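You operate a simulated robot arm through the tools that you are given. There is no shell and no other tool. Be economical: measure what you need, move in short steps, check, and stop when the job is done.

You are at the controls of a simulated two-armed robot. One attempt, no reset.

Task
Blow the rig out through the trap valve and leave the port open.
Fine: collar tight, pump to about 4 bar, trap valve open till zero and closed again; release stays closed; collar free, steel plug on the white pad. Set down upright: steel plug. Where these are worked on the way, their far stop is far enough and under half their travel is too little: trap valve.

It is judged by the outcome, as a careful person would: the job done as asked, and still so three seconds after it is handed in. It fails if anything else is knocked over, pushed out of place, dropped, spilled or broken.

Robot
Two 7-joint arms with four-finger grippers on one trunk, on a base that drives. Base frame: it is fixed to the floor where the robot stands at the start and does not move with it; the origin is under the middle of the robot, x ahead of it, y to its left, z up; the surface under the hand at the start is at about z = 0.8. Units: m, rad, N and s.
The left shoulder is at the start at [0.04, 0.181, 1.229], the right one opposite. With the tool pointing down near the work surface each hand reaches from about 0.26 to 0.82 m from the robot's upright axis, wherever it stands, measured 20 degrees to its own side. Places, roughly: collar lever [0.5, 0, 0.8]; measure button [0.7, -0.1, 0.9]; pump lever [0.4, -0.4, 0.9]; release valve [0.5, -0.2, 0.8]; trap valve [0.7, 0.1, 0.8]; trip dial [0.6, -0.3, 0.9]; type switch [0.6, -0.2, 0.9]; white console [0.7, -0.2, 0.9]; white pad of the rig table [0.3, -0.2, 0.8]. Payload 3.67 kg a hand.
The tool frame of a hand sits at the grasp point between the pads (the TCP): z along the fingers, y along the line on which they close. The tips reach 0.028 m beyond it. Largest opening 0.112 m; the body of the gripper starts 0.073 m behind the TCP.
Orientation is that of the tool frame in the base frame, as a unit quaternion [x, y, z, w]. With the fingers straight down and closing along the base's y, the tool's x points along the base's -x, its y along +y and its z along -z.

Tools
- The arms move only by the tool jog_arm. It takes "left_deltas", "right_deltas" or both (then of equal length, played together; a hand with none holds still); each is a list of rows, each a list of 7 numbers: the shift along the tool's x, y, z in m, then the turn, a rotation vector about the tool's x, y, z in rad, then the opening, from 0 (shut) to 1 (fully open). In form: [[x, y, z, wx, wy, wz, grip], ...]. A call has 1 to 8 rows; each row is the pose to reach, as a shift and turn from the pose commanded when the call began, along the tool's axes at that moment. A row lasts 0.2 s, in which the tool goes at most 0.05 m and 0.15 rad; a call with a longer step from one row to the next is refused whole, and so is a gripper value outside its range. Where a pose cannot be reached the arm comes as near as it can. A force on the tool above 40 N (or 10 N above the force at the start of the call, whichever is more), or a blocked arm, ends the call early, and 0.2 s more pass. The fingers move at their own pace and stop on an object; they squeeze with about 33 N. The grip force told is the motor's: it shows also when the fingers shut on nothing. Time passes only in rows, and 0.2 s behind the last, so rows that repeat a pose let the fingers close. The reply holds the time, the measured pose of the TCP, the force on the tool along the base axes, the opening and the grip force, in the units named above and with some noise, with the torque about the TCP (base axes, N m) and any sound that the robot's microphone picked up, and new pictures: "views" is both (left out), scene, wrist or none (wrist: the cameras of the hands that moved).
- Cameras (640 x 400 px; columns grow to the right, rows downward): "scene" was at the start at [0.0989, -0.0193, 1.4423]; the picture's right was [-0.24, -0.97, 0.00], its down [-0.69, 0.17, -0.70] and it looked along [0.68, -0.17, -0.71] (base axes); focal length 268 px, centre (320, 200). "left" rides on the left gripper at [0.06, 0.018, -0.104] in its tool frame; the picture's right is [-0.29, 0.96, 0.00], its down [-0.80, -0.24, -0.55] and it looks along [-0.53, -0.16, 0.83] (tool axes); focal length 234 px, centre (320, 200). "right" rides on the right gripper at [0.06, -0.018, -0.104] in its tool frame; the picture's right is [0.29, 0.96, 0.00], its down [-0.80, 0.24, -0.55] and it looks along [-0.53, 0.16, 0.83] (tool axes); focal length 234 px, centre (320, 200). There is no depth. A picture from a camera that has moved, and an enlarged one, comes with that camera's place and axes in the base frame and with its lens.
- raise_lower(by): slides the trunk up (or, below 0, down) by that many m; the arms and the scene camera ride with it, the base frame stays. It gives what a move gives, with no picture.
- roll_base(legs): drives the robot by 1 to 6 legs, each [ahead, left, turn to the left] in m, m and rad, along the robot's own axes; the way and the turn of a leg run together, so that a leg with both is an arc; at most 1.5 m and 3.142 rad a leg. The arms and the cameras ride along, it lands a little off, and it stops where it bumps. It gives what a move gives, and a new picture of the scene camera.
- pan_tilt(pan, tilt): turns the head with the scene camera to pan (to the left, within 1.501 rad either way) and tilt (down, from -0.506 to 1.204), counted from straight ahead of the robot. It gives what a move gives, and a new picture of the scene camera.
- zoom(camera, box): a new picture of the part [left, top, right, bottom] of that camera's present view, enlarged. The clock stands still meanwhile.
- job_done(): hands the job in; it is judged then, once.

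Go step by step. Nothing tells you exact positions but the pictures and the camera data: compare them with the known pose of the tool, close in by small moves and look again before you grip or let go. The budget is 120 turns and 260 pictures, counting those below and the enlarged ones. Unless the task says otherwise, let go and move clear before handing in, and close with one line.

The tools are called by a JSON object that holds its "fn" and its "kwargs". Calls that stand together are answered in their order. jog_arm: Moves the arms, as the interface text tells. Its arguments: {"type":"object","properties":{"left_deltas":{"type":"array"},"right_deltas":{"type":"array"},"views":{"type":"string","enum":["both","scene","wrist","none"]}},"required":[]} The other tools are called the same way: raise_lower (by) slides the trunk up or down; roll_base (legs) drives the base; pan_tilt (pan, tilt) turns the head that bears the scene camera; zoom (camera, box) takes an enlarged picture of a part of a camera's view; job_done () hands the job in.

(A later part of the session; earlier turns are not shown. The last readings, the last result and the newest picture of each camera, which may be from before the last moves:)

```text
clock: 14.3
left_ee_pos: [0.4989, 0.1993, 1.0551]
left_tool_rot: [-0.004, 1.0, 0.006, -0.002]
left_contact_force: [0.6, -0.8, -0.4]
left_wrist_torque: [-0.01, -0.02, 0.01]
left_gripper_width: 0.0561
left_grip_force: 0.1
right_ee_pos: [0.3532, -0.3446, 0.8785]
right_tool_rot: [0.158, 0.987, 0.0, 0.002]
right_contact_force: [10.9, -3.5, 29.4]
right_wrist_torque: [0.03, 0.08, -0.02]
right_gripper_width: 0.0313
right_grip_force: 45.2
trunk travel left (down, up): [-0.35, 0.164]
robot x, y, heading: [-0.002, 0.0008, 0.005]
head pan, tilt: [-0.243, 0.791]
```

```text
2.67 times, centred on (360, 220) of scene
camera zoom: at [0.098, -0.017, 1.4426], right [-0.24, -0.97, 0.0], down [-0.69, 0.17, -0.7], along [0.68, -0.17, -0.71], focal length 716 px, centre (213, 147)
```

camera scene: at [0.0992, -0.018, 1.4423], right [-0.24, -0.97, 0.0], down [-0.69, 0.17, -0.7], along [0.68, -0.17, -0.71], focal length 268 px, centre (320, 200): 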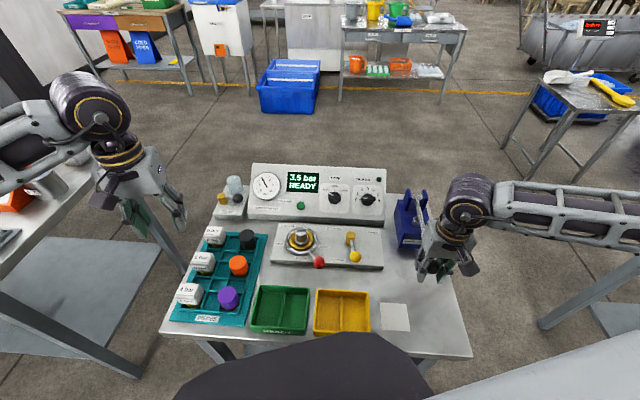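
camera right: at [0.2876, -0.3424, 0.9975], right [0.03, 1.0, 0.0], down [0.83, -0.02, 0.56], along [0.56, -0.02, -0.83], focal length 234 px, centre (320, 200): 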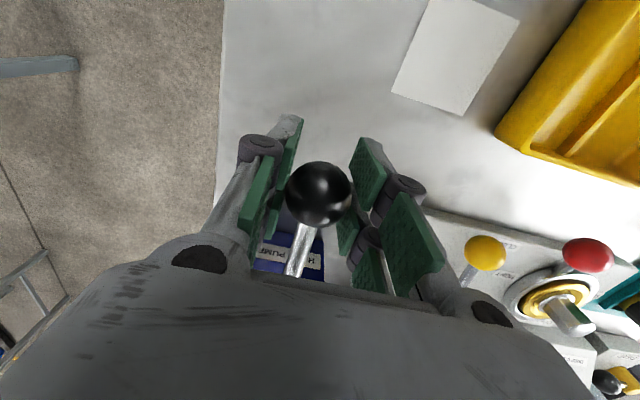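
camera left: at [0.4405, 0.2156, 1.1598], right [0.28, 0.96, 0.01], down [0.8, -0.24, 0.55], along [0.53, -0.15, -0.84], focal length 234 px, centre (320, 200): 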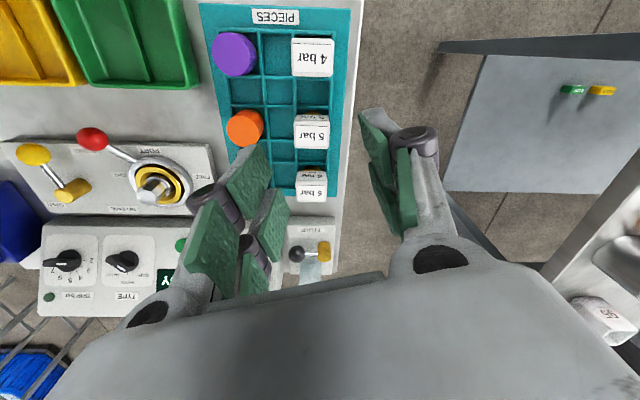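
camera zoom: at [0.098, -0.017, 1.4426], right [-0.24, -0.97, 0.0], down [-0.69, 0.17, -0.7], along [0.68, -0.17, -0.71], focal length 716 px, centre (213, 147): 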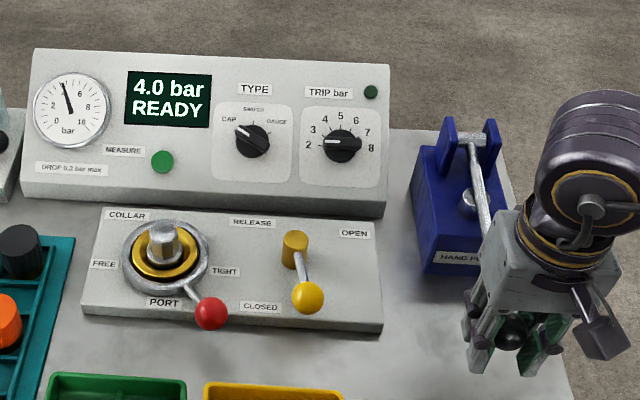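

4.0 bar reached. I'll return the lever to its top, let go and back off, and bring the left hand above the trap valve.

{"fn": "jog_arm", "kwargs": {"right_deltas": [[0.0, 0, -0.018, 0, 0, 0, 0], [0.0005, 0, -0.036, 0, 0, 0, 0], [-0.001, 0, -0.055, 0, 0, 0, 0], [-0.003, 0, -0.073, 0, 0, 0, 0], [-0.003, 0, -0.073, 0, 0, 0, 0.7], [-0.003, 0, -0.073, 0, 0, 0, 0.7], [-0.003, 0, -0.11, 0, 0, 0, 0.7], [-0.003, 0, -0.15, 0, 0, 0, 0.7]], "left_deltas": [[-0.03, -0.014, 0, 0, 0, 0, 0.5], [-0.06, -0.028, 0, 0, 0, 0, 0.5], [-0.09, -0.042, 0, 0, 0, 0.05, 0.5], [-0.12, -0.056, 0, 0, 0, 0.1, 0.5], [-0.15, -0.07, 0, 0, 0, 0.15, 0.5], [-0.18, -0.084, 0, 0, 0, 0.2, 0.5], [-0.21, -0.098, 0.01, 0, 0, 0.26, 0.5], [-0.241, -0.111, 0.04, 0, 0, 0.32, 0.5]], "views": "both"}}

{"fn": "zoom", "kwargs": {"camera": "left", "box": [220, 100, 460, 250]}}

{"fn": "zoom", "kwargs": {"camera": "scene", "box": [200, 150, 480, 290]}}

```text
clock: 16.1
left_ee_pos: [0.7424, 0.0891, 1.0119]
left_tool_rot: [0.156, 0.988, 0.006, -0.004]
left_contact_force: [0.7, -0.1, -0.7]
left_wrist_torque: [0.01, 0.03, 0.02]
left_gripper_width: 0.056
left_grip_force: 0.1
right_ee_pos: [0.3547, -0.3475, 1.0264]
right_tool_rot: [0.157, 0.988, 0.0, 0.0]
right_contact_force: [0.5, -0.3, 0.4]
right_wrist_torque: [0.02, 0.01, 0.0]
right_gripper_width: 0.0784
right_grip_force: 0.1
trunk travel left (down, up): [-0.35, 0.164]
robot x, y, heading: [-0.0018, -0.0011, 0.004]
head pan, tilt: [-0.243, 0.791]
camera scene: at [0.1, -0.0198, 1.4422], right [-0.24, -0.97, 0.0], down [-0.69, 0.17, -0.7], along [0.68, -0.17, -0.71], focal length 268 px, centre (320, 200)
camera right: at [0.2926, -0.3454, 1.1312], right [0.03, 1.0, 0.0], down [0.83, -0.02, 0.55], along [0.55, -0.01, -0.83], focal length 234 px, centre (320, 200)
camera left: at [0.6916, 0.1228, 1.1173], right [0.57, 0.82, 0.01], down [0.69, -0.48, 0.54], along [0.45, -0.3, -0.84], focal length 234 px, centre (320, 200)
```

scene: 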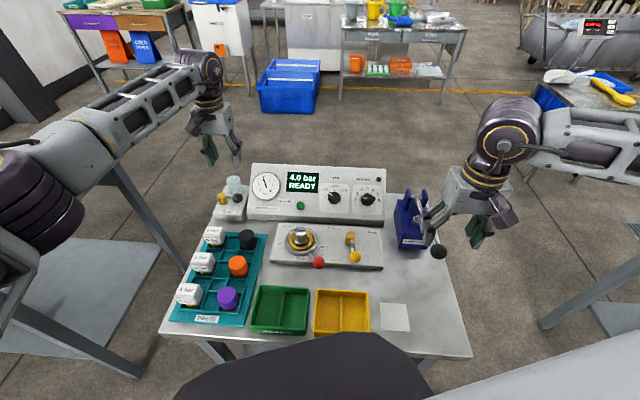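
right: 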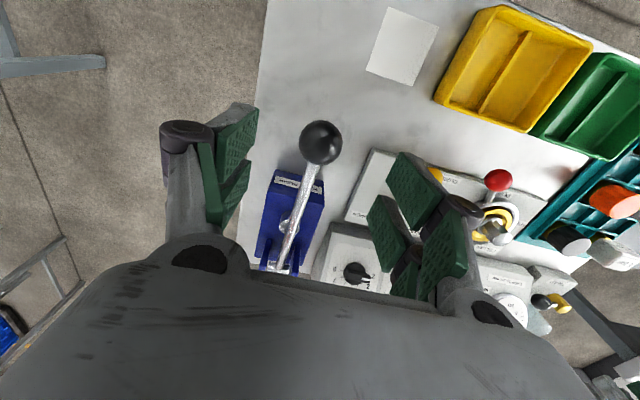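
left: 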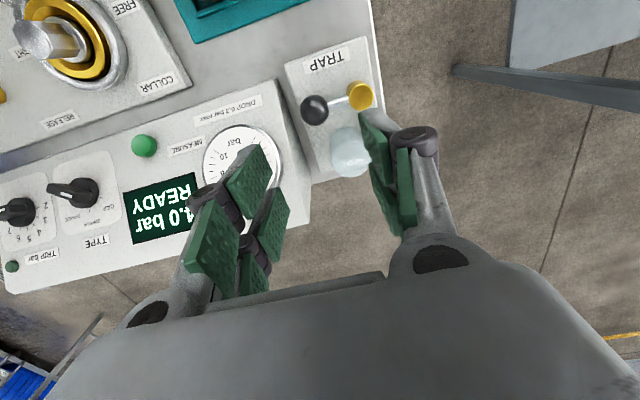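

```text
2.67 times, centred on (340, 175) of left
camera zoom: at [0.6916, 0.1228, 1.1173], right [0.57, 0.82, 0.01], down [0.69, -0.48, 0.54], along [0.45, -0.3, -0.84], focal length 624 px, centre (267, 267)
```

zoom: 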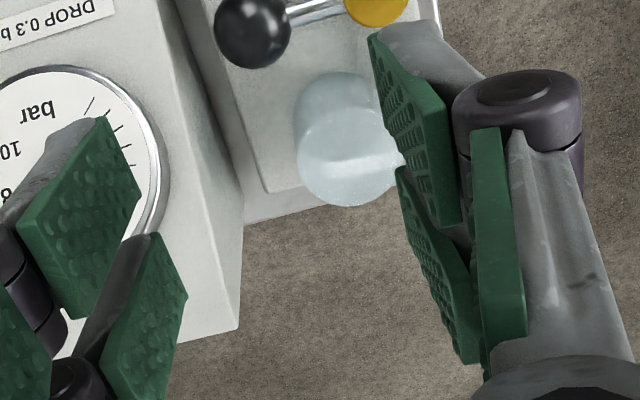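

```text
2.29 times, centred on (340, 220) of scene
camera zoom: at [0.1, -0.0198, 1.4422], right [-0.24, -0.97, 0.0], down [-0.69, 0.17, -0.7], along [0.68, -0.17, -0.71], focal length 614 px, centre (274, 154)
```

zoom: 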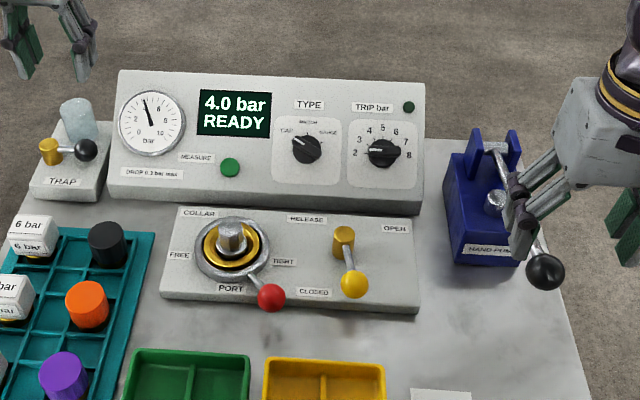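

4.0 bar is holding. The trap lever points to the right (closed), with its ball at about (0.738, 0.089, 0.845) and the sight cup behind it, so it should swing to the front. I'll turn the left hand so the fork straddles the ball front to back.

{"fn": "jog_arm", "kwargs": {"left_deltas": [[0.001, 0, 0.005, 0, 0, -0.15, 0.45], [0.002, 0, 0.01, 0, 0, -0.3, 0.45], [0.003, 0, 0.02, 0, 0, -0.45, 0.45], [0.004, 0, 0.03, 0, 0, -0.6, 0.45], [0.004, 0.0, 0.04, 0, 0, -0.75, 0.45], [0.004, 0.0, 0.05, 0, 0, -0.9, 0.45], [0.004, 0.0, 0.06, 0, 0, -1.05, 0.45], [0.004, 0.0, 0.065, 0, 0, -1.2, 0.45]], "views": "both"}}

{"fn": "zoom", "kwargs": {"camera": "scene", "box": [170, 130, 350, 240]}}

```text
clock: 17.9
left_ee_pos: [0.736, 0.093, 0.947]
left_tool_rot: [-0.431, 0.902, 0.008, -0.001]
left_contact_force: [-0.1, 0.3, -0.3]
left_wrist_torque: [0.02, 0.01, -0.01]
left_gripper_width: 0.0505
left_grip_force: 0.0
right_ee_pos: [0.3529, -0.3458, 1.0275]
right_tool_rot: [0.158, 0.987, 0.0, 0.001]
right_contact_force: [0.2, 0.5, 0.5]
right_wrist_torque: [0.0, 0.02, 0.0]
right_gripper_width: 0.0782
right_grip_force: 0.1
trunk travel left (down, up): [-0.35, 0.164]
robot x, y, heading: [-0.0019, 0.005, 0.003]
head pan, tilt: [-0.243, 0.791]
camera scene: at [0.0986, -0.0184, 1.4423], right [-0.24, -0.97, 0.0], down [-0.69, 0.17, -0.7], along [0.68, -0.17, -0.71], focal length 268 px, centre (320, 200)
camera left: at [0.6855, 0.055, 1.0511], right [-0.56, 0.83, 0.01], down [0.69, 0.46, 0.56], along [0.45, 0.32, -0.83], focal length 234 px, centre (320, 200)
```

scene: 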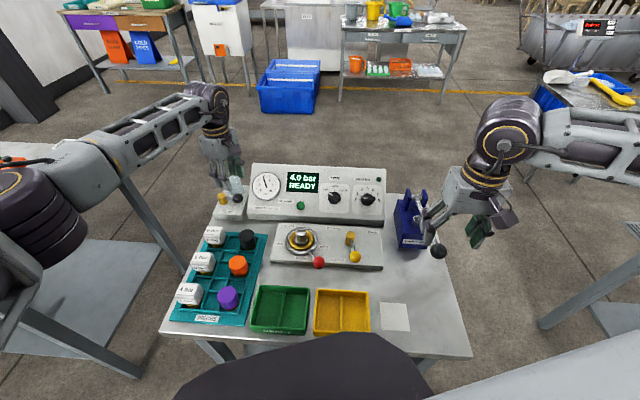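
left: 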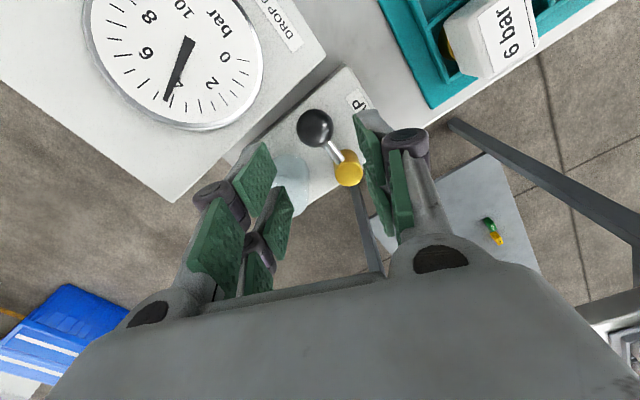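

```text
3.56 times, centred on (260, 185) of scene
camera zoom: at [0.0986, -0.0184, 1.4423], right [-0.24, -0.97, 0.0], down [-0.69, 0.17, -0.7], along [0.68, -0.17, -0.71], focal length 954 px, centre (533, 253)
```

zoom: 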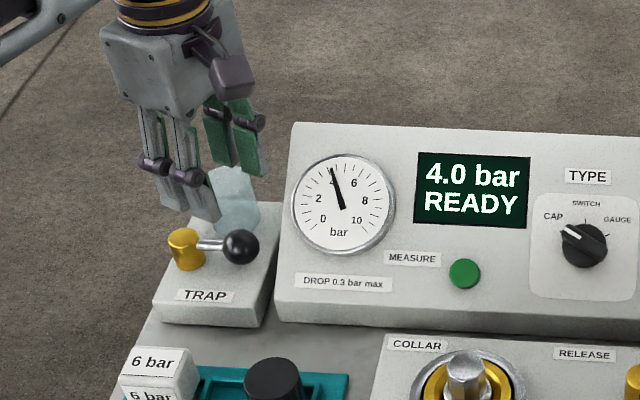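

Re-measured, the trap ball is at (0.737, 0.088) and the fork clears the cup and console. I'll lower the hand around the ball.

{"fn": "jog_arm", "kwargs": {"left_deltas": [[0.0033, -0.0039, 0.025, 0, 0, 0, 0.45], [0.0033, -0.0039, 0.05, 0, 0, 0, 0.45], [0.0033, -0.0039, 0.07, 0, 0, 0, 0.45], [0.0033, -0.0039, 0.087, 0, 0, 0, 0.45], [0.0033, -0.0039, 0.087, 0, 0, 0, 0.45]], "views": "both"}}

{"fn": "zoom", "kwargs": {"camera": "scene", "box": [190, 150, 310, 230]}}

```text
clock: 18.6
left_ee_pos: [0.7424, 0.0824, 0.9032]
left_tool_rot: [-0.429, 0.903, -0.002, 0.006]
left_contact_force: [-6.1, -4.2, 15.2]
left_wrist_torque: [-0.36, -0.17, -0.23]
left_gripper_width: 0.0533
left_grip_force: 0.3
right_ee_pos: [0.3546, -0.3469, 1.0275]
right_tool_rot: [0.159, 0.987, 0.0, 0.001]
right_contact_force: [0.4, 0.8, 0.1]
right_wrist_torque: [-0.01, -0.01, 0.05]
right_gripper_width: 0.0783
right_grip_force: 0.1
trunk travel left (down, up): [-0.35, 0.164]
robot x, y, heading: [0.0008, 0.0005, 0.001]
head pan, tilt: [-0.243, 0.791]
stopped in row 3 (left hand): the force on the tool passed its limit at 47 N (the readings are from after the stop); the commanded pose is now the measured one
camera scene: at [0.0971, -0.0188, 1.4424], right [-0.24, -0.97, 0.0], down [-0.69, 0.17, -0.7], along [0.68, -0.17, -0.71], focal length 268 px, centre (320, 200)
camera left: at [0.6884, 0.0467, 1.007], right [-0.56, 0.83, -0.01], down [0.68, 0.47, 0.56], along [0.47, 0.31, -0.83], focal length 234 px, centre (320, 200)
```

scene: 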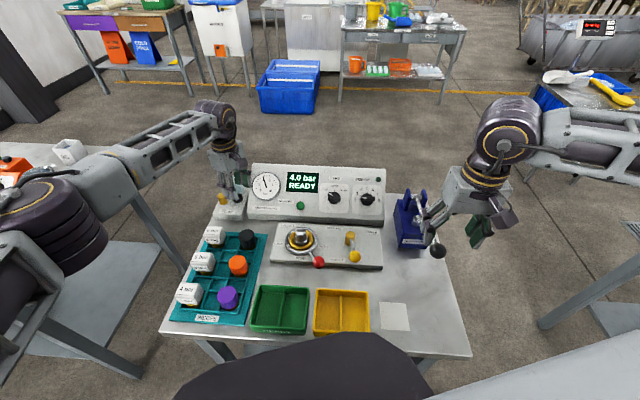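
left: 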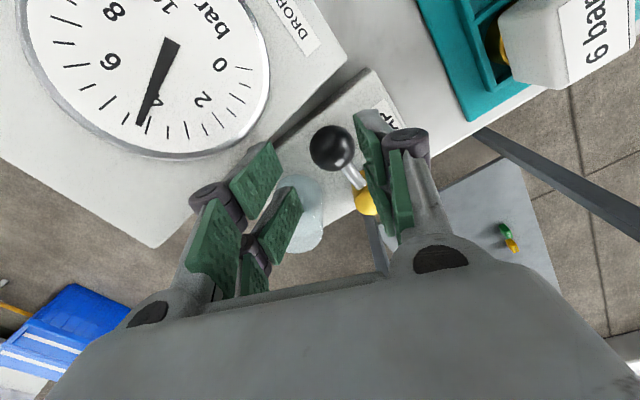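

```text
5.00 times, centred on (250, 190) of scene
camera zoom: at [0.0971, -0.0188, 1.4424], right [-0.24, -0.97, 0.0], down [-0.69, 0.17, -0.7], along [0.68, -0.17, -0.71], focal length 1342 px, centre (670, 250)
```

zoom: 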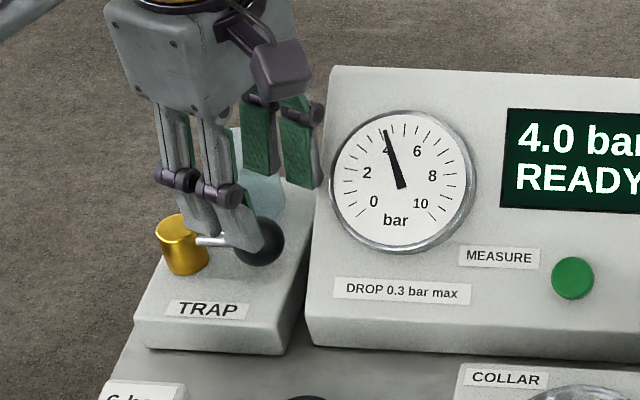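

Torque and force say the rear finger touched the top edge of the console at z≈0.875; nothing moved and the pressure is unchanged. I'll lift, turn the fork to exactly front-back, and measure the cup and console clearance again.

{"fn": "jog_arm", "kwargs": {"left_deltas": [[0.0002, 0.003, -0.02, 0, 0, 0, 0.4], [0.0006, 0.0129, -0.05, 0, 0, -0.12, 0.4], [0.0006, 0.0129, -0.05, 0, 0, -0.24, 0.4], [0.0006, 0.0129, -0.05, 0, 0, -0.36, 0.4], [0.0006, 0.0129, -0.05, 0, 0, -0.36, 0.4]], "views": "both"}}

{"fn": "zoom", "kwargs": {"camera": "left", "box": [200, 80, 420, 240]}}

{"fn": "zoom", "kwargs": {"camera": "scene", "box": [190, 150, 310, 230]}}

```text
clock: 19.8
left_ee_pos: [0.7311, 0.0915, 0.9493]
left_tool_rot: [-0.585, 0.811, -0.001, 0.005]
left_contact_force: [0.5, 0.3, -0.2]
left_wrist_torque: [0.01, 0.01, -0.03]
left_gripper_width: 0.0448
left_grip_force: 0.1
right_ee_pos: [0.355, -0.346, 1.0268]
right_tool_rot: [0.159, 0.987, 0.0, 0.0]
right_contact_force: [-0.2, -0.3, 0.5]
right_wrist_torque: [-0.04, -0.01, 0.0]
right_gripper_width: 0.0786
right_grip_force: 0.0
trunk travel left (down, up): [-0.35, 0.164]
robot x, y, heading: [0.0004, 0.0023, 0.002]
head pan, tilt: [-0.243, 0.791]
camera scene: at [0.0989, -0.0185, 1.4423], right [-0.24, -0.97, 0.0], down [-0.69, 0.17, -0.7], along [0.68, -0.17, -0.71], focal length 268 px, centre (320, 200)
camera left: at [0.6946, 0.04, 1.0534], right [-0.82, 0.58, -0.01], down [0.47, 0.68, 0.56], along [0.33, 0.46, -0.83], focal length 234 px, centre (320, 200)
```

scene: 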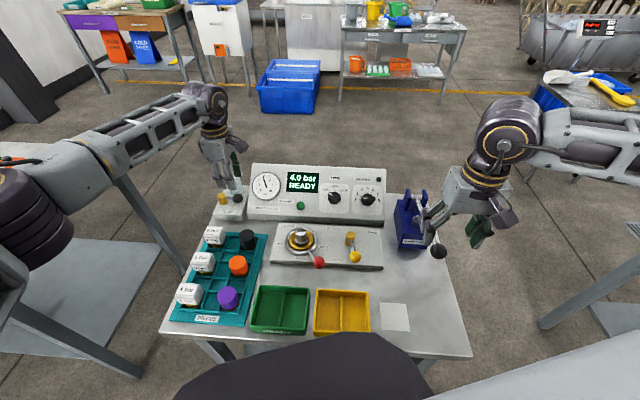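
left: 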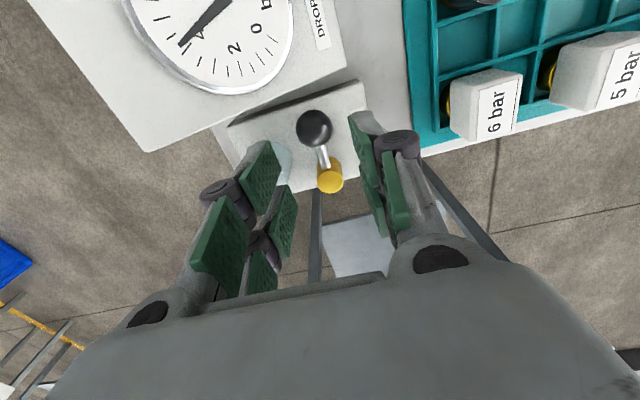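

```text
2.50 times, centred on (310, 160) of left
camera zoom: at [0.6946, 0.04, 1.0534], right [-0.82, 0.58, -0.01], down [0.47, 0.68, 0.56], along [0.33, 0.46, -0.83], focal length 585 px, centre (345, 300)
```

zoom: 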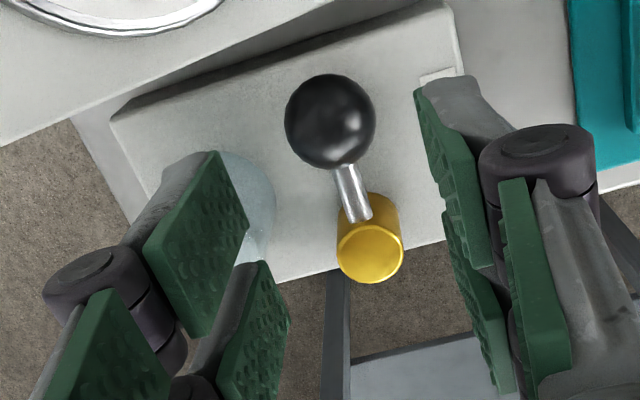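

```text
5.00 times, centred on (250, 190) of scene
camera zoom: at [0.0989, -0.0185, 1.4423], right [-0.24, -0.97, 0.0], down [-0.69, 0.17, -0.7], along [0.68, -0.17, -0.71], focal length 1342 px, centre (670, 250)
```

zoom: 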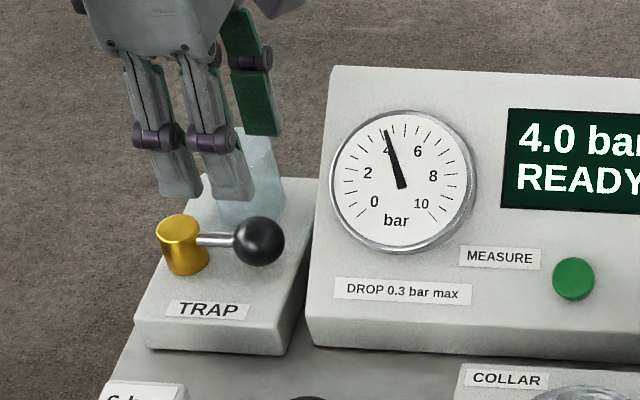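

The fork is now square. The rear finger should clear the cup by about 1 cm and stay off the console. I'll go down around the ball.

{"fn": "jog_arm", "kwargs": {"left_deltas": [[0.003, -0.001, 0.025, 0, 0, 0, 0.4], [0.003, -0.002, 0.05, 0, 0, 0, 0.4], [0.003, -0.002, 0.07, 0, 0, 0, 0.4], [0.003, -0.002, 0.09, 0, 0, 0, 0.4], [0.003, -0.002, 0.09, 0, 0, 0, 0.4]], "views": "both"}}

{"fn": "zoom", "kwargs": {"camera": "left", "box": [200, 80, 420, 240]}}

{"fn": "zoom", "kwargs": {"camera": "scene", "box": [190, 150, 310, 230]}}

```text
clock: 21.0
left_ee_pos: [0.7299, 0.0887, 0.8595]
left_tool_rot: [-0.584, 0.812, -0.002, 0.005]
left_contact_force: [-6.1, -2.0, 1.0]
left_wrist_torque: [0.06, -0.21, -0.01]
left_gripper_width: 0.0423
left_grip_force: 0.0
right_ee_pos: [0.3538, -0.3461, 1.0268]
right_tool_rot: [0.157, 0.988, 0.0, 0.0]
right_contact_force: [0.3, 0.1, -0.1]
right_wrist_torque: [0.0, -0.01, -0.03]
right_gripper_width: 0.0785
right_grip_force: 0.1
trunk travel left (down, up): [-0.35, 0.164]
robot x, y, heading: [0.0002, 0.0008, 0.002]
head pan, tilt: [-0.243, 0.791]
camera scene: at [0.0978, -0.0188, 1.4424], right [-0.24, -0.97, 0.0], down [-0.69, 0.17, -0.7], along [0.68, -0.17, -0.71], focal length 268 px, centre (320, 200)
camera left: at [0.6942, 0.0364, 0.9636], right [-0.82, 0.58, -0.01], down [0.47, 0.68, 0.56], along [0.33, 0.46, -0.83], focal length 234 px, centre (320, 200)
```

scene: 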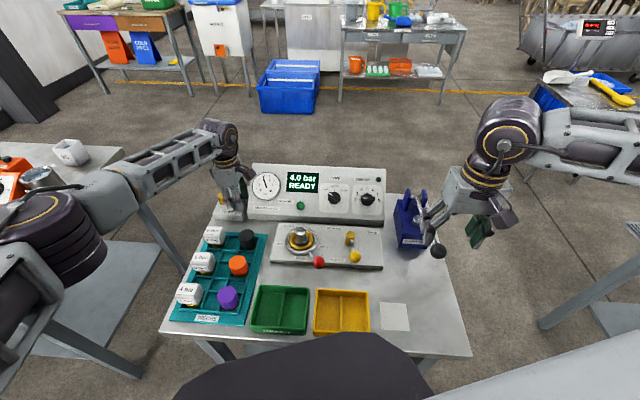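
left: 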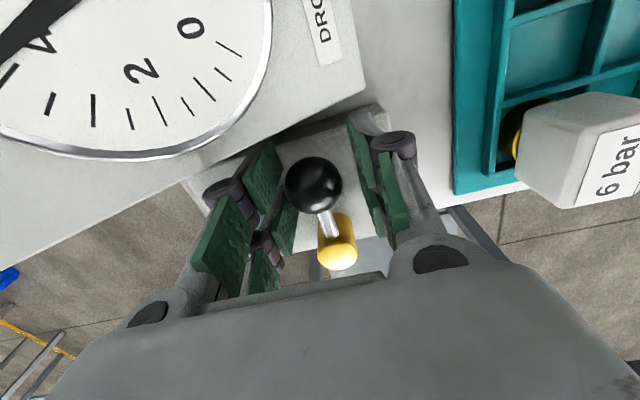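

```text
2.50 times, centred on (310, 160) of left
camera zoom: at [0.6942, 0.0364, 0.9636], right [-0.82, 0.58, -0.01], down [0.47, 0.68, 0.56], along [0.33, 0.46, -0.83], focal length 585 px, centre (345, 300)
```

zoom: 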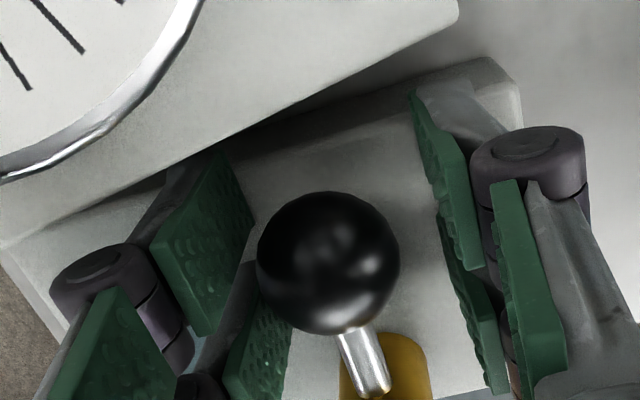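

```text
5.00 times, centred on (250, 190) of scene
camera zoom: at [0.0978, -0.0188, 1.4424], right [-0.24, -0.97, 0.0], down [-0.69, 0.17, -0.7], along [0.68, -0.17, -0.71], focal length 1342 px, centre (670, 250)
```

zoom: 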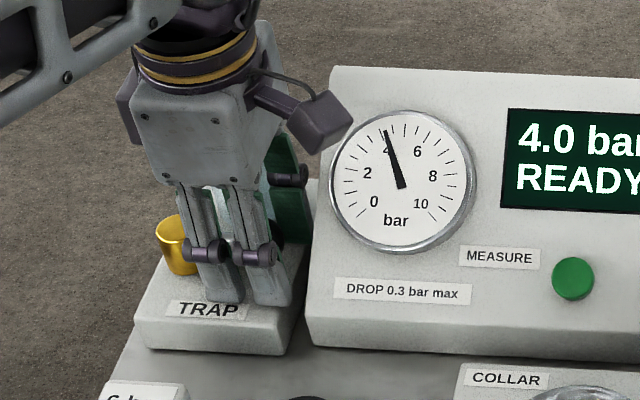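

The fork is around the ball with only a light touch. I'll sweep the valve toward the front.

{"fn": "jog_arm", "kwargs": {"left_deltas": [[-0.0005, 0.0068, 0, 0, 0, 0.14, 0.4], [-0.002, 0.0135, 0, 0, 0, 0.28, 0.4], [-0.0045, 0.0198, 0, 0, 0, 0.42, 0.4], [-0.008, 0.0257, 0, 0, 0, 0.56, 0.4]], "views": "both"}}

{"fn": "zoom", "kwargs": {"camera": "scene", "box": [190, 150, 310, 230]}}

```text
clock: 22.0
left_ee_pos: [0.7116, 0.1061, 0.8591]
left_tool_rot: [-0.336, 0.942, 0.0, 0.005]
left_contact_force: [0.9, -0.9, 0.4]
left_wrist_torque: [0.0, -0.01, 0.02]
left_gripper_width: 0.0453
left_grip_force: 0.4
right_ee_pos: [0.3542, -0.3454, 1.0281]
right_tool_rot: [0.157, 0.988, 0.0, 0.001]
right_contact_force: [-0.1, -0.1, 0.3]
right_wrist_torque: [-0.01, 0.02, 0.03]
right_gripper_width: 0.0784
right_grip_force: 0.0
trunk travel left (down, up): [-0.35, 0.164]
robot x, y, heading: [0.0009, -0.0004, -0.0]
head pan, tilt: [-0.243, 0.791]
camera scene: at [0.099, -0.0183, 1.4423], right [-0.24, -0.97, 0.0], down [-0.69, 0.17, -0.7], along [0.68, -0.17, -0.71], focal length 268 px, centre (320, 200)
camera left: at [0.6526, 0.0798, 0.9631], right [-0.38, 0.92, 0.0], down [0.76, 0.32, 0.56], along [0.52, 0.22, -0.83], focal length 234 px, centre (320, 200)
```

scene: 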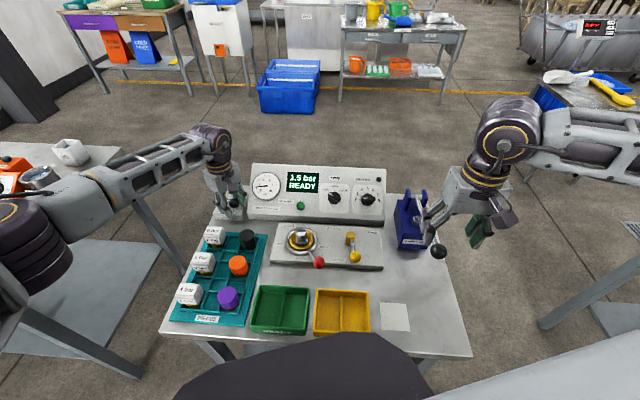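
left: 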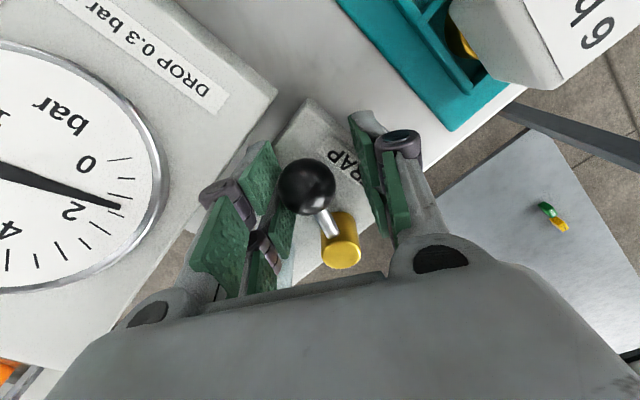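

```text
5.00 times, centred on (250, 190) of scene
camera zoom: at [0.099, -0.0183, 1.4423], right [-0.24, -0.97, 0.0], down [-0.69, 0.17, -0.7], along [0.68, -0.17, -0.71], focal length 1342 px, centre (670, 250)
```

zoom: 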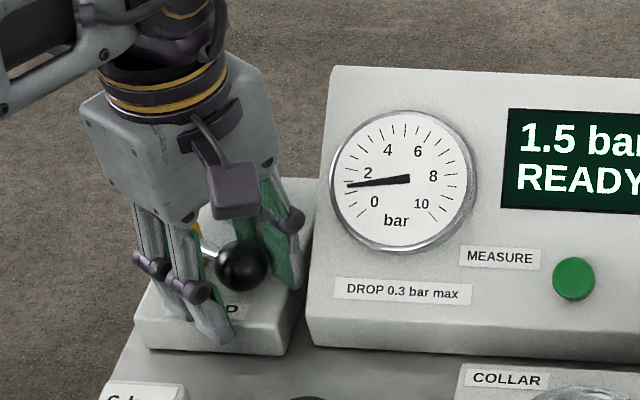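

It opens this way and the pressure is falling (1.5 bar). I'll continue to the far stop.

{"fn": "jog_arm", "kwargs": {"left_deltas": [[-0.0004, 0.0062, 0, 0, 0, 0.14, 0.4], [-0.0021, 0.0129, 0, 0, 0, 0.28, 0.4], [-0.0049, 0.0191, 0, 0, 0, 0.42, 0.4], [-0.0085, 0.0248, 0, 0, 0, 0.56, 0.4], [-0.013, 0.0301, 0, 0, 0, 0.7, 0.4], [-0.0181, 0.0345, 0, 0, 0, 0.84, 0.4], [-0.024, 0.0382, 0, 0, 0, 0.98, 0.4], [-0.0278, 0.0399, 0, 0, 0, 1.1, 0.4]], "views": "both"}}

{"fn": "zoom", "kwargs": {"camera": "scene", "box": [190, 150, 350, 250]}}

```text
clock: 23.9
left_ee_pos: [0.7073, 0.1387, 0.8617]
left_tool_rot: [0.204, 0.979, -0.004, 0.008]
left_contact_force: [2.7, -20.0, -4.8]
left_wrist_torque: [-0.11, 0.02, 0.2]
left_gripper_width: 0.0529
left_grip_force: 7.6
right_ee_pos: [0.3531, -0.3488, 1.0277]
right_tool_rot: [0.16, 0.987, 0.0, -0.001]
right_contact_force: [-0.7, 0.3, -1.1]
right_wrist_torque: [-0.02, -0.05, 0.01]
right_gripper_width: 0.0783
right_grip_force: 0.0
trunk travel left (down, up): [-0.35, 0.164]
robot x, y, heading: [0.0006, -0.0024, -0.003]
head pan, tilt: [-0.243, 0.791]
stopped in row 8 (left hand): the force on the tool passed its limit at 42 N (the readings are from after the stop); the commanded pose is now the measured one
camera scene: at [0.0983, -0.0206, 1.4424], right [-0.24, -0.97, 0.0], down [-0.69, 0.17, -0.7], along [0.68, -0.17, -0.71], focal length 268 px, centre (320, 200)
camera left: at [0.6575, 0.1778, 0.9647], right [0.65, 0.76, 0.0], down [0.63, -0.53, 0.57], along [0.43, -0.37, -0.82], focal length 234 px, centre (320, 200)
```

scene: 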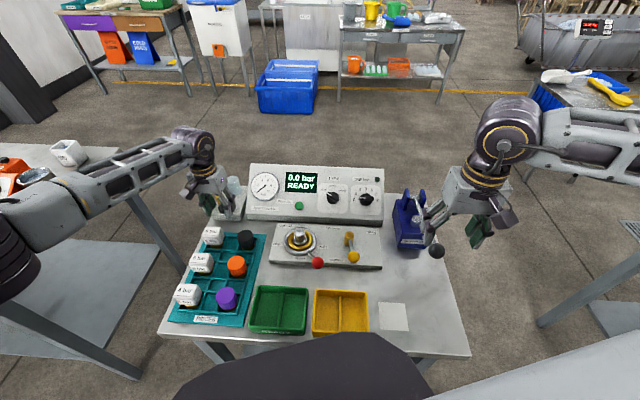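
left: 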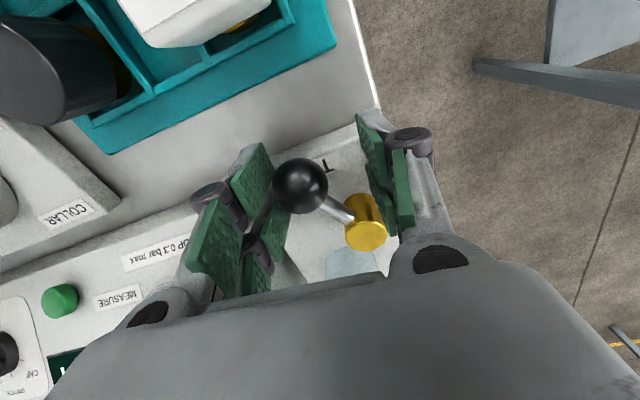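

```text
4.00 times, centred on (270, 200) of scene
camera zoom: at [0.0983, -0.0206, 1.4424], right [-0.24, -0.97, 0.0], down [-0.69, 0.17, -0.7], along [0.68, -0.17, -0.71], focal length 1074 px, centre (520, 200)
```

zoom: 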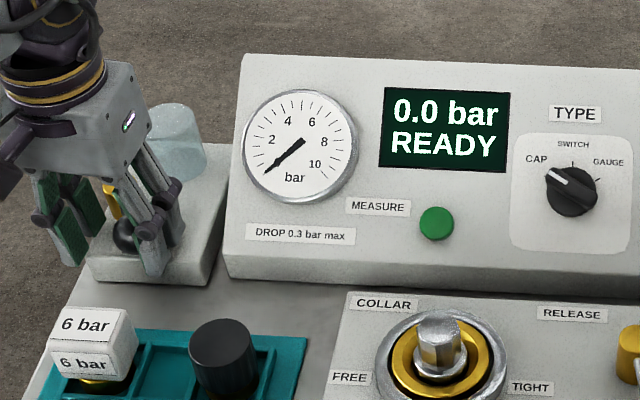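

0.0 bar with the valve at its far stop. I'll re-centre the fork on the ball, turned square to the lever, before closing the valve again.

{"fn": "jog_arm", "kwargs": {"left_deltas": [[-0.0004, -0.005, 0, 0, 0, -0.13, 0.42], [-0.0008, -0.01, 0, 0, 0, -0.27, 0.42], [-0.0013, -0.0155, 0, 0, 0, -0.41, 0.42], [-0.0013, -0.0155, 0, 0, 0, -0.55, 0.42], [-0.0013, -0.0155, 0, 0, 0, -0.6, 0.34], [-0.0013, -0.0155, 0, 0, 0, -0.6, 0.34]], "views": "wrist"}}

{"fn": "zoom", "kwargs": {"camera": "scene", "box": [190, 150, 350, 250]}}

```text
clock: 25.3
left_ee_pos: [0.7021, 0.1288, 0.8617]
left_tool_rot: [-0.099, 0.995, -0.003, 0.006]
left_contact_force: [0.3, 0.0, 0.2]
left_wrist_torque: [-0.01, 0.0, 0.03]
left_gripper_width: 0.0382
left_grip_force: 0.2
right_ee_pos: [0.3537, -0.3482, 1.0268]
right_tool_rot: [0.16, 0.987, 0.0, 0.0]
right_contact_force: [0.4, 0.5, -0.5]
right_wrist_torque: [-0.02, 0.04, -0.01]
right_gripper_width: 0.0784
right_grip_force: 0.0
trunk travel left (down, up): [-0.35, 0.164]
robot x, y, heading: [-0.0016, -0.0014, 0.006]
head pan, tilt: [-0.243, 0.791]
camera left: at [0.639, 0.135, 0.9643], right [0.09, 1.0, 0.0], down [0.82, -0.08, 0.56], along [0.56, -0.06, -0.83], focal length 234 px, centre (320, 200)
```

left: 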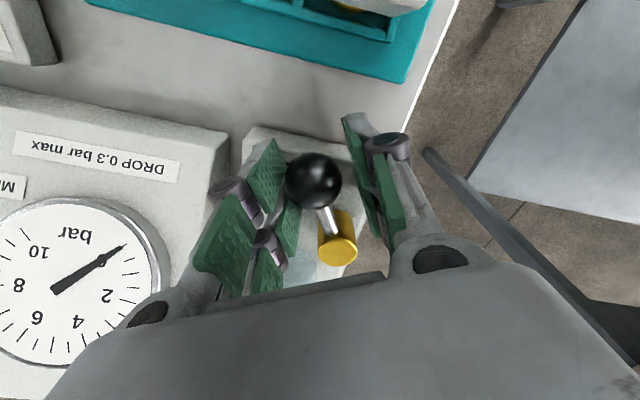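

```text
4.00 times, centred on (270, 200) of scene
camera zoom: at [0.0991, -0.0194, 1.4423], right [-0.24, -0.97, 0.0], down [-0.69, 0.17, -0.7], along [0.68, -0.17, -0.71], focal length 1074 px, centre (520, 200)
```

zoom: 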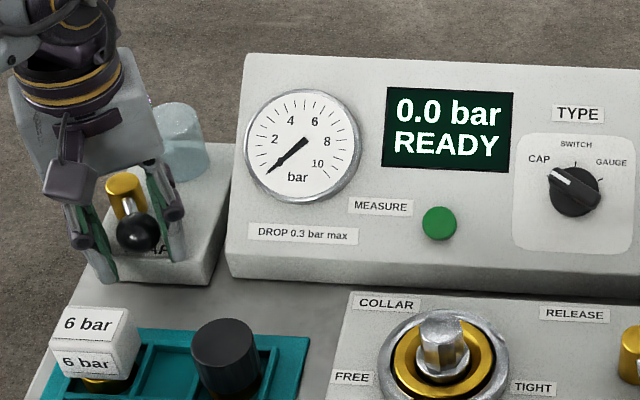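

The fork is centred on the ball. Now I'll sweep it back to closed.

{"fn": "jog_arm", "kwargs": {"left_deltas": [[0.0007, -0.0072, 0, 0, 0, -0.13, 0.34], [-0.0003, -0.0144, 0, 0, 0, -0.26, 0.34], [-0.0024, -0.0214, 0, 0, 0, -0.39, 0.34], [-0.0056, -0.0279, 0, 0, 0, -0.52, 0.34], [-0.0098, -0.0339, 0, 0, 0, -0.65, 0.34], [-0.0149, -0.0392, 0, 0, 0, -0.78, 0.34], [-0.0201, -0.0431, 0, 0, 0, -0.91, 0.34], [-0.0243, -0.0456, 0, 0, 0, -1.05, 0.34]], "views": "wrist"}}

{"fn": "zoom", "kwargs": {"camera": "scene", "box": [190, 150, 350, 250]}}

```text
clock: 27.1
left_ee_pos: [0.7335, 0.0873, 0.8613]
left_tool_rot: [-0.584, 0.812, -0.006, 0.003]
left_contact_force: [-5.1, -3.2, -0.1]
left_wrist_torque: [0.04, -0.05, -0.06]
left_gripper_width: 0.0369
left_grip_force: 0.1
right_ee_pos: [0.3528, -0.3477, 1.0283]
right_tool_rot: [0.16, 0.987, 0.001, 0.0]
right_contact_force: [-0.1, -0.1, 0.0]
right_wrist_torque: [0.01, -0.02, -0.04]
right_gripper_width: 0.0785
right_grip_force: 0.0
trunk travel left (down, up): [-0.35, 0.164]
robot x, y, heading: [-0.0016, 0.0041, 0.001]
head pan, tilt: [-0.243, 0.791]
camera left: at [0.697, 0.0362, 0.9659], right [-0.82, 0.58, -0.01], down [0.47, 0.68, 0.56], along [0.33, 0.45, -0.83], focal length 234 px, centre (320, 200)
```

left: 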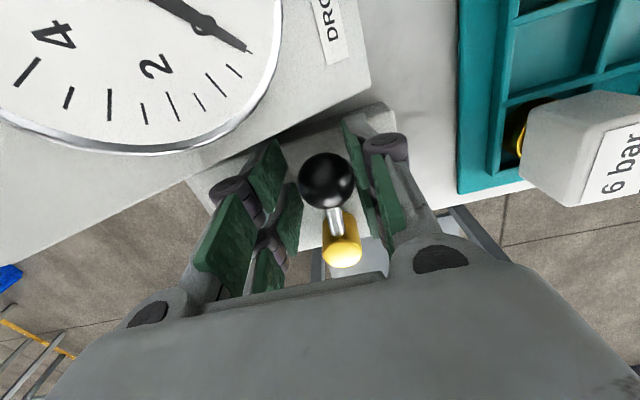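

```text
4.00 times, centred on (270, 200) of scene
camera zoom: at [0.0982, -0.0203, 1.4423], right [-0.24, -0.97, 0.0], down [-0.69, 0.17, -0.7], along [0.68, -0.17, -0.71], focal length 1074 px, centre (520, 200)
```

zoom: 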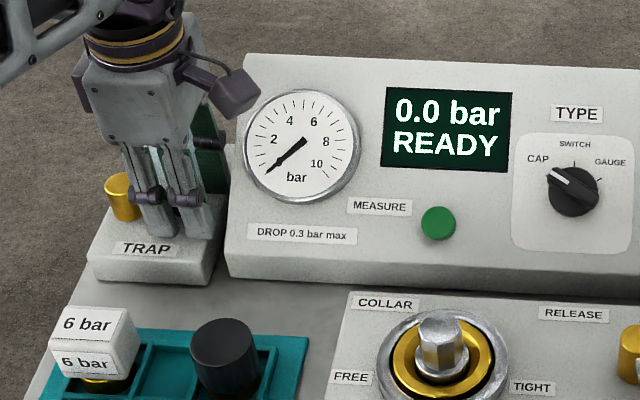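

The trap ball stops roughly 5–8° short of fully closed because the rear finger meets the cup. I'll lift out, shut the fingers, and push the ball home from the front.

{"fn": "jog_arm", "kwargs": {"left_deltas": [[0, 0.002, -0.01, 0, 0, 0, 0.36], [0, 0.003, -0.05, 0, 0, 0, 0.36], [0, 0.025, -0.065, 0, 0, 0, 0.0], [0, 0.042, -0.065, 0, 0, 0, 0.0], [0, 0.042, -0.03, 0, 0, 0, 0.0], [0, 0.042, 0.0, 0, 0, 0, 0.0], [0, 0.042, 0.0, 0, 0, 0, 0.0]], "views": "both"}}

{"fn": "zoom", "kwargs": {"camera": "scene", "box": [190, 150, 350, 250]}}

```text
clock: 28.7
left_ee_pos: [0.6949, 0.1037, 0.861]
left_tool_rot: [-0.584, 0.812, -0.004, 0.004]
left_contact_force: [-0.4, 0.2, -0.6]
left_wrist_torque: [-0.02, -0.01, -0.02]
left_gripper_width: 0.0
left_grip_force: 33.1
right_ee_pos: [0.3528, -0.3482, 1.0283]
right_tool_rot: [0.16, 0.987, -0.001, 0.001]
right_contact_force: [0.3, -0.3, -0.3]
right_wrist_torque: [-0.01, -0.01, 0.0]
right_gripper_width: 0.0786
right_grip_force: 0.1
trunk travel left (down, up): [-0.35, 0.164]
robot x, y, heading: [0.0017, -0.0028, -0.003]
head pan, tilt: [-0.243, 0.791]
camera scene: at [0.0985, -0.0195, 1.4424], right [-0.24, -0.97, 0.0], down [-0.69, 0.17, -0.7], along [0.68, -0.17, -0.71], focal length 268 px, centre (320, 200)
camera left: at [0.6577, 0.052, 0.9651], right [-0.82, 0.58, -0.01], down [0.47, 0.68, 0.56], along [0.33, 0.45, -0.83], focal length 234 px, centre (320, 200)
```

scene: 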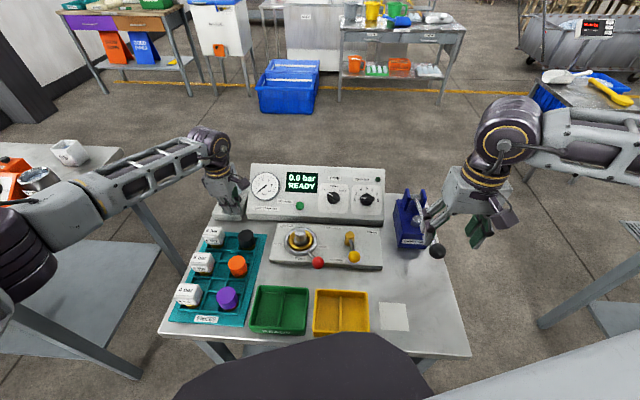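
left: 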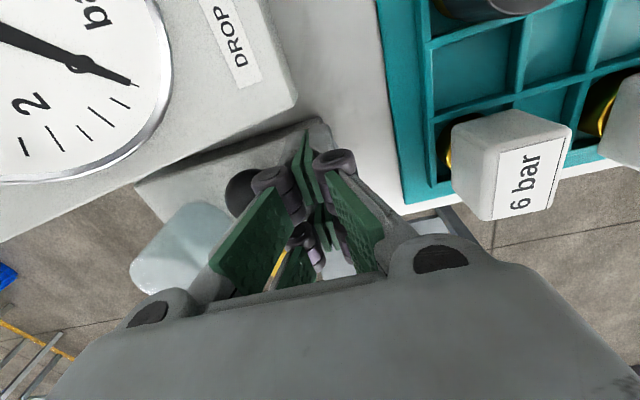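

```text
4.00 times, centred on (270, 200) of scene
camera zoom: at [0.0985, -0.0195, 1.4424], right [-0.24, -0.97, 0.0], down [-0.69, 0.17, -0.7], along [0.68, -0.17, -0.71], focal length 1074 px, centre (520, 200)
```

zoom: 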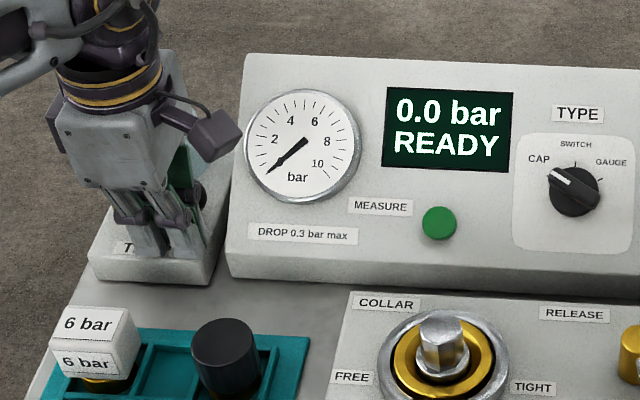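

Now I'll push the ball back with the shut fingers until it meets the closed stop.

{"fn": "jog_arm", "kwargs": {"left_deltas": [[0, -0.008, 0, 0, 0, 0, 0], [0, -0.013, 0, 0, 0, 0, 0], [0, -0.017, 0, 0, 0, 0, 0], [0, -0.02, 0, 0, 0, 0, 0], [0, -0.023, 0, 0, 0, 0, 0], [0, -0.026, 0, 0, 0, 0, 0]], "views": "wrist"}}

{"fn": "zoom", "kwargs": {"camera": "scene", "box": [190, 150, 350, 250]}}

```text
clock: 30.0
left_ee_pos: [0.7107, 0.0972, 0.8602]
left_tool_rot: [-0.583, 0.812, 0.001, -0.001]
left_contact_force: [-22.7, 7.7, 12.4]
left_wrist_torque: [0.0, 0.06, -0.01]
left_gripper_width: 0.0
left_grip_force: 32.9
right_ee_pos: [0.3517, -0.3472, 1.0291]
right_tool_rot: [0.159, 0.987, 0.0, 0.001]
right_contact_force: [0.0, -0.1, 0.6]
right_wrist_torque: [-0.02, 0.02, -0.02]
right_gripper_width: 0.0781
right_grip_force: 0.1
trunk travel left (down, up): [-0.35, 0.164]
robot x, y, heading: [0.0004, 0.0024, 0.003]
head pan, tilt: [-0.243, 0.791]
stopped in row 6 (left hand): the force on the tool passed its limit at 43 N (the readings are from after the stop); the commanded pose is now the measured one
camera left: at [0.675, 0.0451, 0.9652], right [-0.82, 0.58, 0.0], down [0.48, 0.68, 0.55], along [0.32, 0.45, -0.83], focal length 234 px, centre (320, 200)
```

left: 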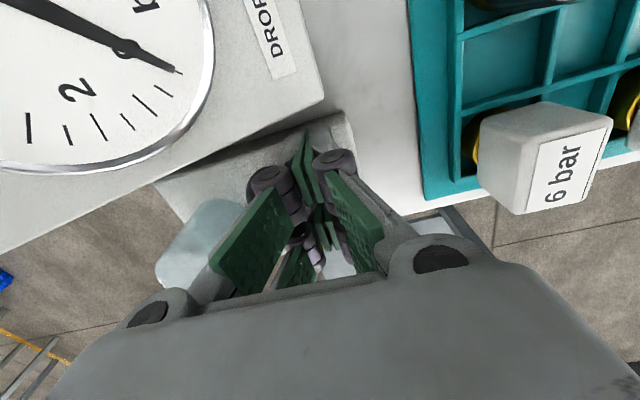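

```text
4.00 times, centred on (270, 200) of scene
camera zoom: at [0.0949, -0.0186, 1.4428], right [-0.24, -0.97, 0.0], down [-0.69, 0.17, -0.71], along [0.68, -0.17, -0.71], focal length 1074 px, centre (520, 200)
```

zoom: 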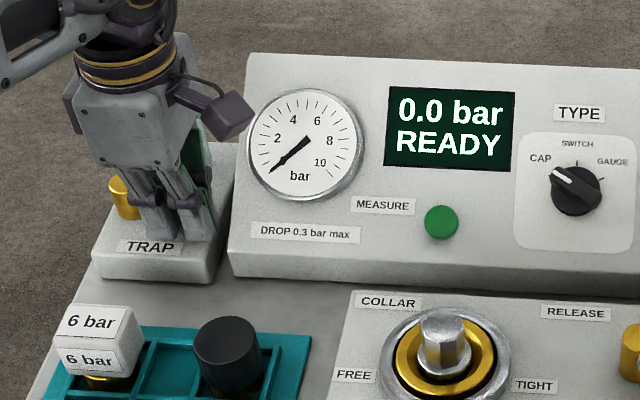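

The closed stop is reached. I'll back off and lift to check the lever.

{"fn": "jog_arm", "kwargs": {"left_deltas": [[0, 0.008, 0, 0, 0, 0, 0], [0, 0.012, -0.03, 0, 0, 0.0, 0], [0, 0.015, -0.07, 0, 0, 0.1, 0], [-0.03, 0.035, -0.11, 0, 0, 0.25, 0.2], [-0.03, 0.07, -0.14, 0, 0, 0.4, 0.4], [-0.03, 0.1, -0.15, 0, 0, 0.55, 0.5], [-0.03, 0.13, -0.15, 0, 0, 0.7, 0.5]], "views": "both"}}

{"fn": "zoom", "kwargs": {"camera": "scene", "box": [190, 150, 350, 250]}}

```text
refused: row 4 steps farther than a row can; nothing moved
```

```text
4.00 times, centred on (270, 200) of scene
camera zoom: at [0.0949, -0.0186, 1.4428], right [-0.24, -0.97, 0.0], down [-0.69, 0.17, -0.71], along [0.68, -0.17, -0.71], focal length 1074 px, centre (520, 200)
```

zoom: 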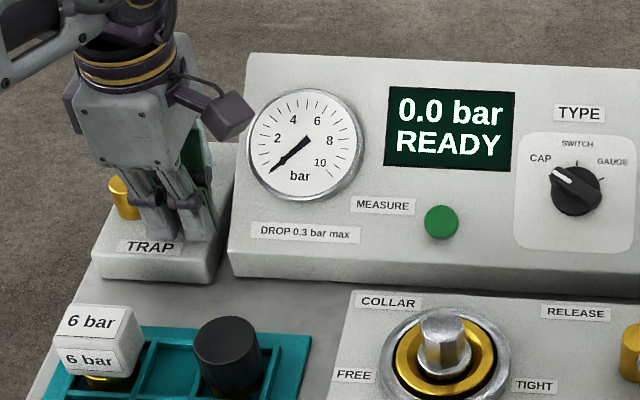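

Retrying the same retreat with smaller steps.

{"fn": "jog_arm", "kwargs": {"left_deltas": [[0, 0.008, 0, 0, 0, 0, 0], [0, 0.012, -0.03, 0, 0, 0.0, 0], [0, 0.015, -0.07, 0, 0, 0.1, 0], [-0.01, 0.03, -0.11, 0, 0, 0.24, 0.2], [-0.02, 0.055, -0.14, 0, 0, 0.38, 0.4], [-0.03, 0.09, -0.15, 0, 0, 0.52, 0.5], [-0.03, 0.13, -0.15, 0, 0, 0.66, 0.5]], "views": "both"}}

{"fn": "zoom", "kwargs": {"camera": "scene", "box": [190, 150, 350, 250]}}

```text
clock: 31.6
left_ee_pos: [0.5989, 0.1684, 1.0098]
left_tool_rot: [-0.288, 0.958, -0.001, 0.0]
left_contact_force: [0.8, 0.8, 1.2]
left_wrist_torque: [0.01, 0.01, 0.01]
left_gripper_width: 0.0561
left_grip_force: 0.1
right_ee_pos: [0.3523, -0.3464, 1.0282]
right_tool_rot: [0.16, 0.987, 0.0, 0.001]
right_contact_force: [0.9, 0.6, 0.1]
right_wrist_torque: [-0.01, 0.0, 0.02]
right_gripper_width: 0.0782
right_grip_force: 0.0
trunk travel left (down, up): [-0.35, 0.164]
robot x, y, heading: [-0.0003, -0.0005, -0.003]
head pan, tilt: [-0.243, 0.791]
camera scene: at [0.0969, -0.018, 1.4424], right [-0.24, -0.97, 0.0], down [-0.69, 0.17, -0.7], along [0.68, -0.17, -0.71], focal length 268 px, centre (320, 200)
camera left: at [0.539, 0.149, 1.1134], right [-0.29, 0.96, 0.0], down [0.8, 0.24, 0.56], along [0.53, 0.16, -0.83], focal length 234 px, centre (320, 200)
```

scene: 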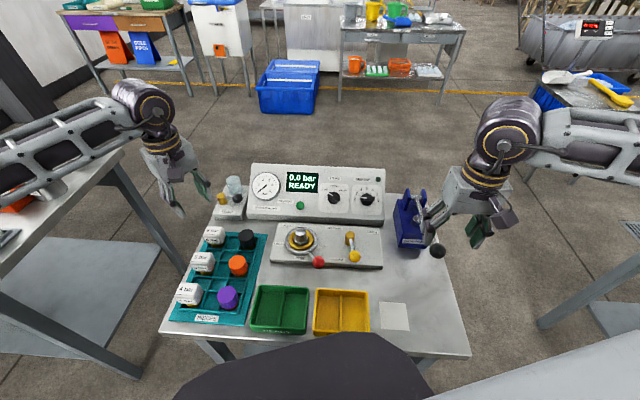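
left: 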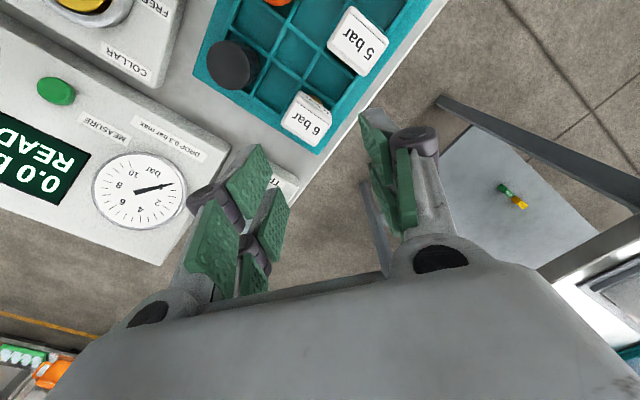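

```text
4.00 times, centred on (270, 200) of scene
camera zoom: at [0.0969, -0.018, 1.4424], right [-0.24, -0.97, 0.0], down [-0.69, 0.17, -0.7], along [0.68, -0.17, -0.71], focal length 1074 px, centre (520, 200)
```

zoom: 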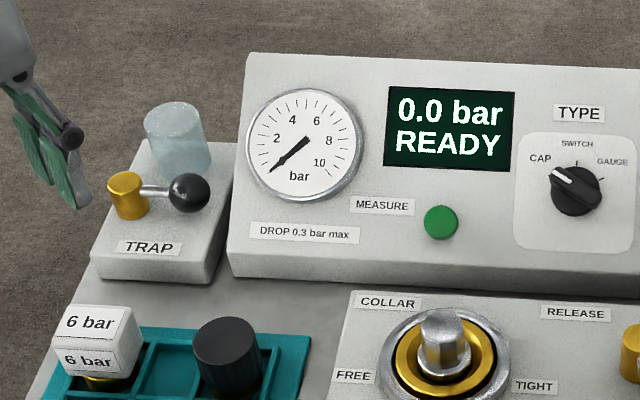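

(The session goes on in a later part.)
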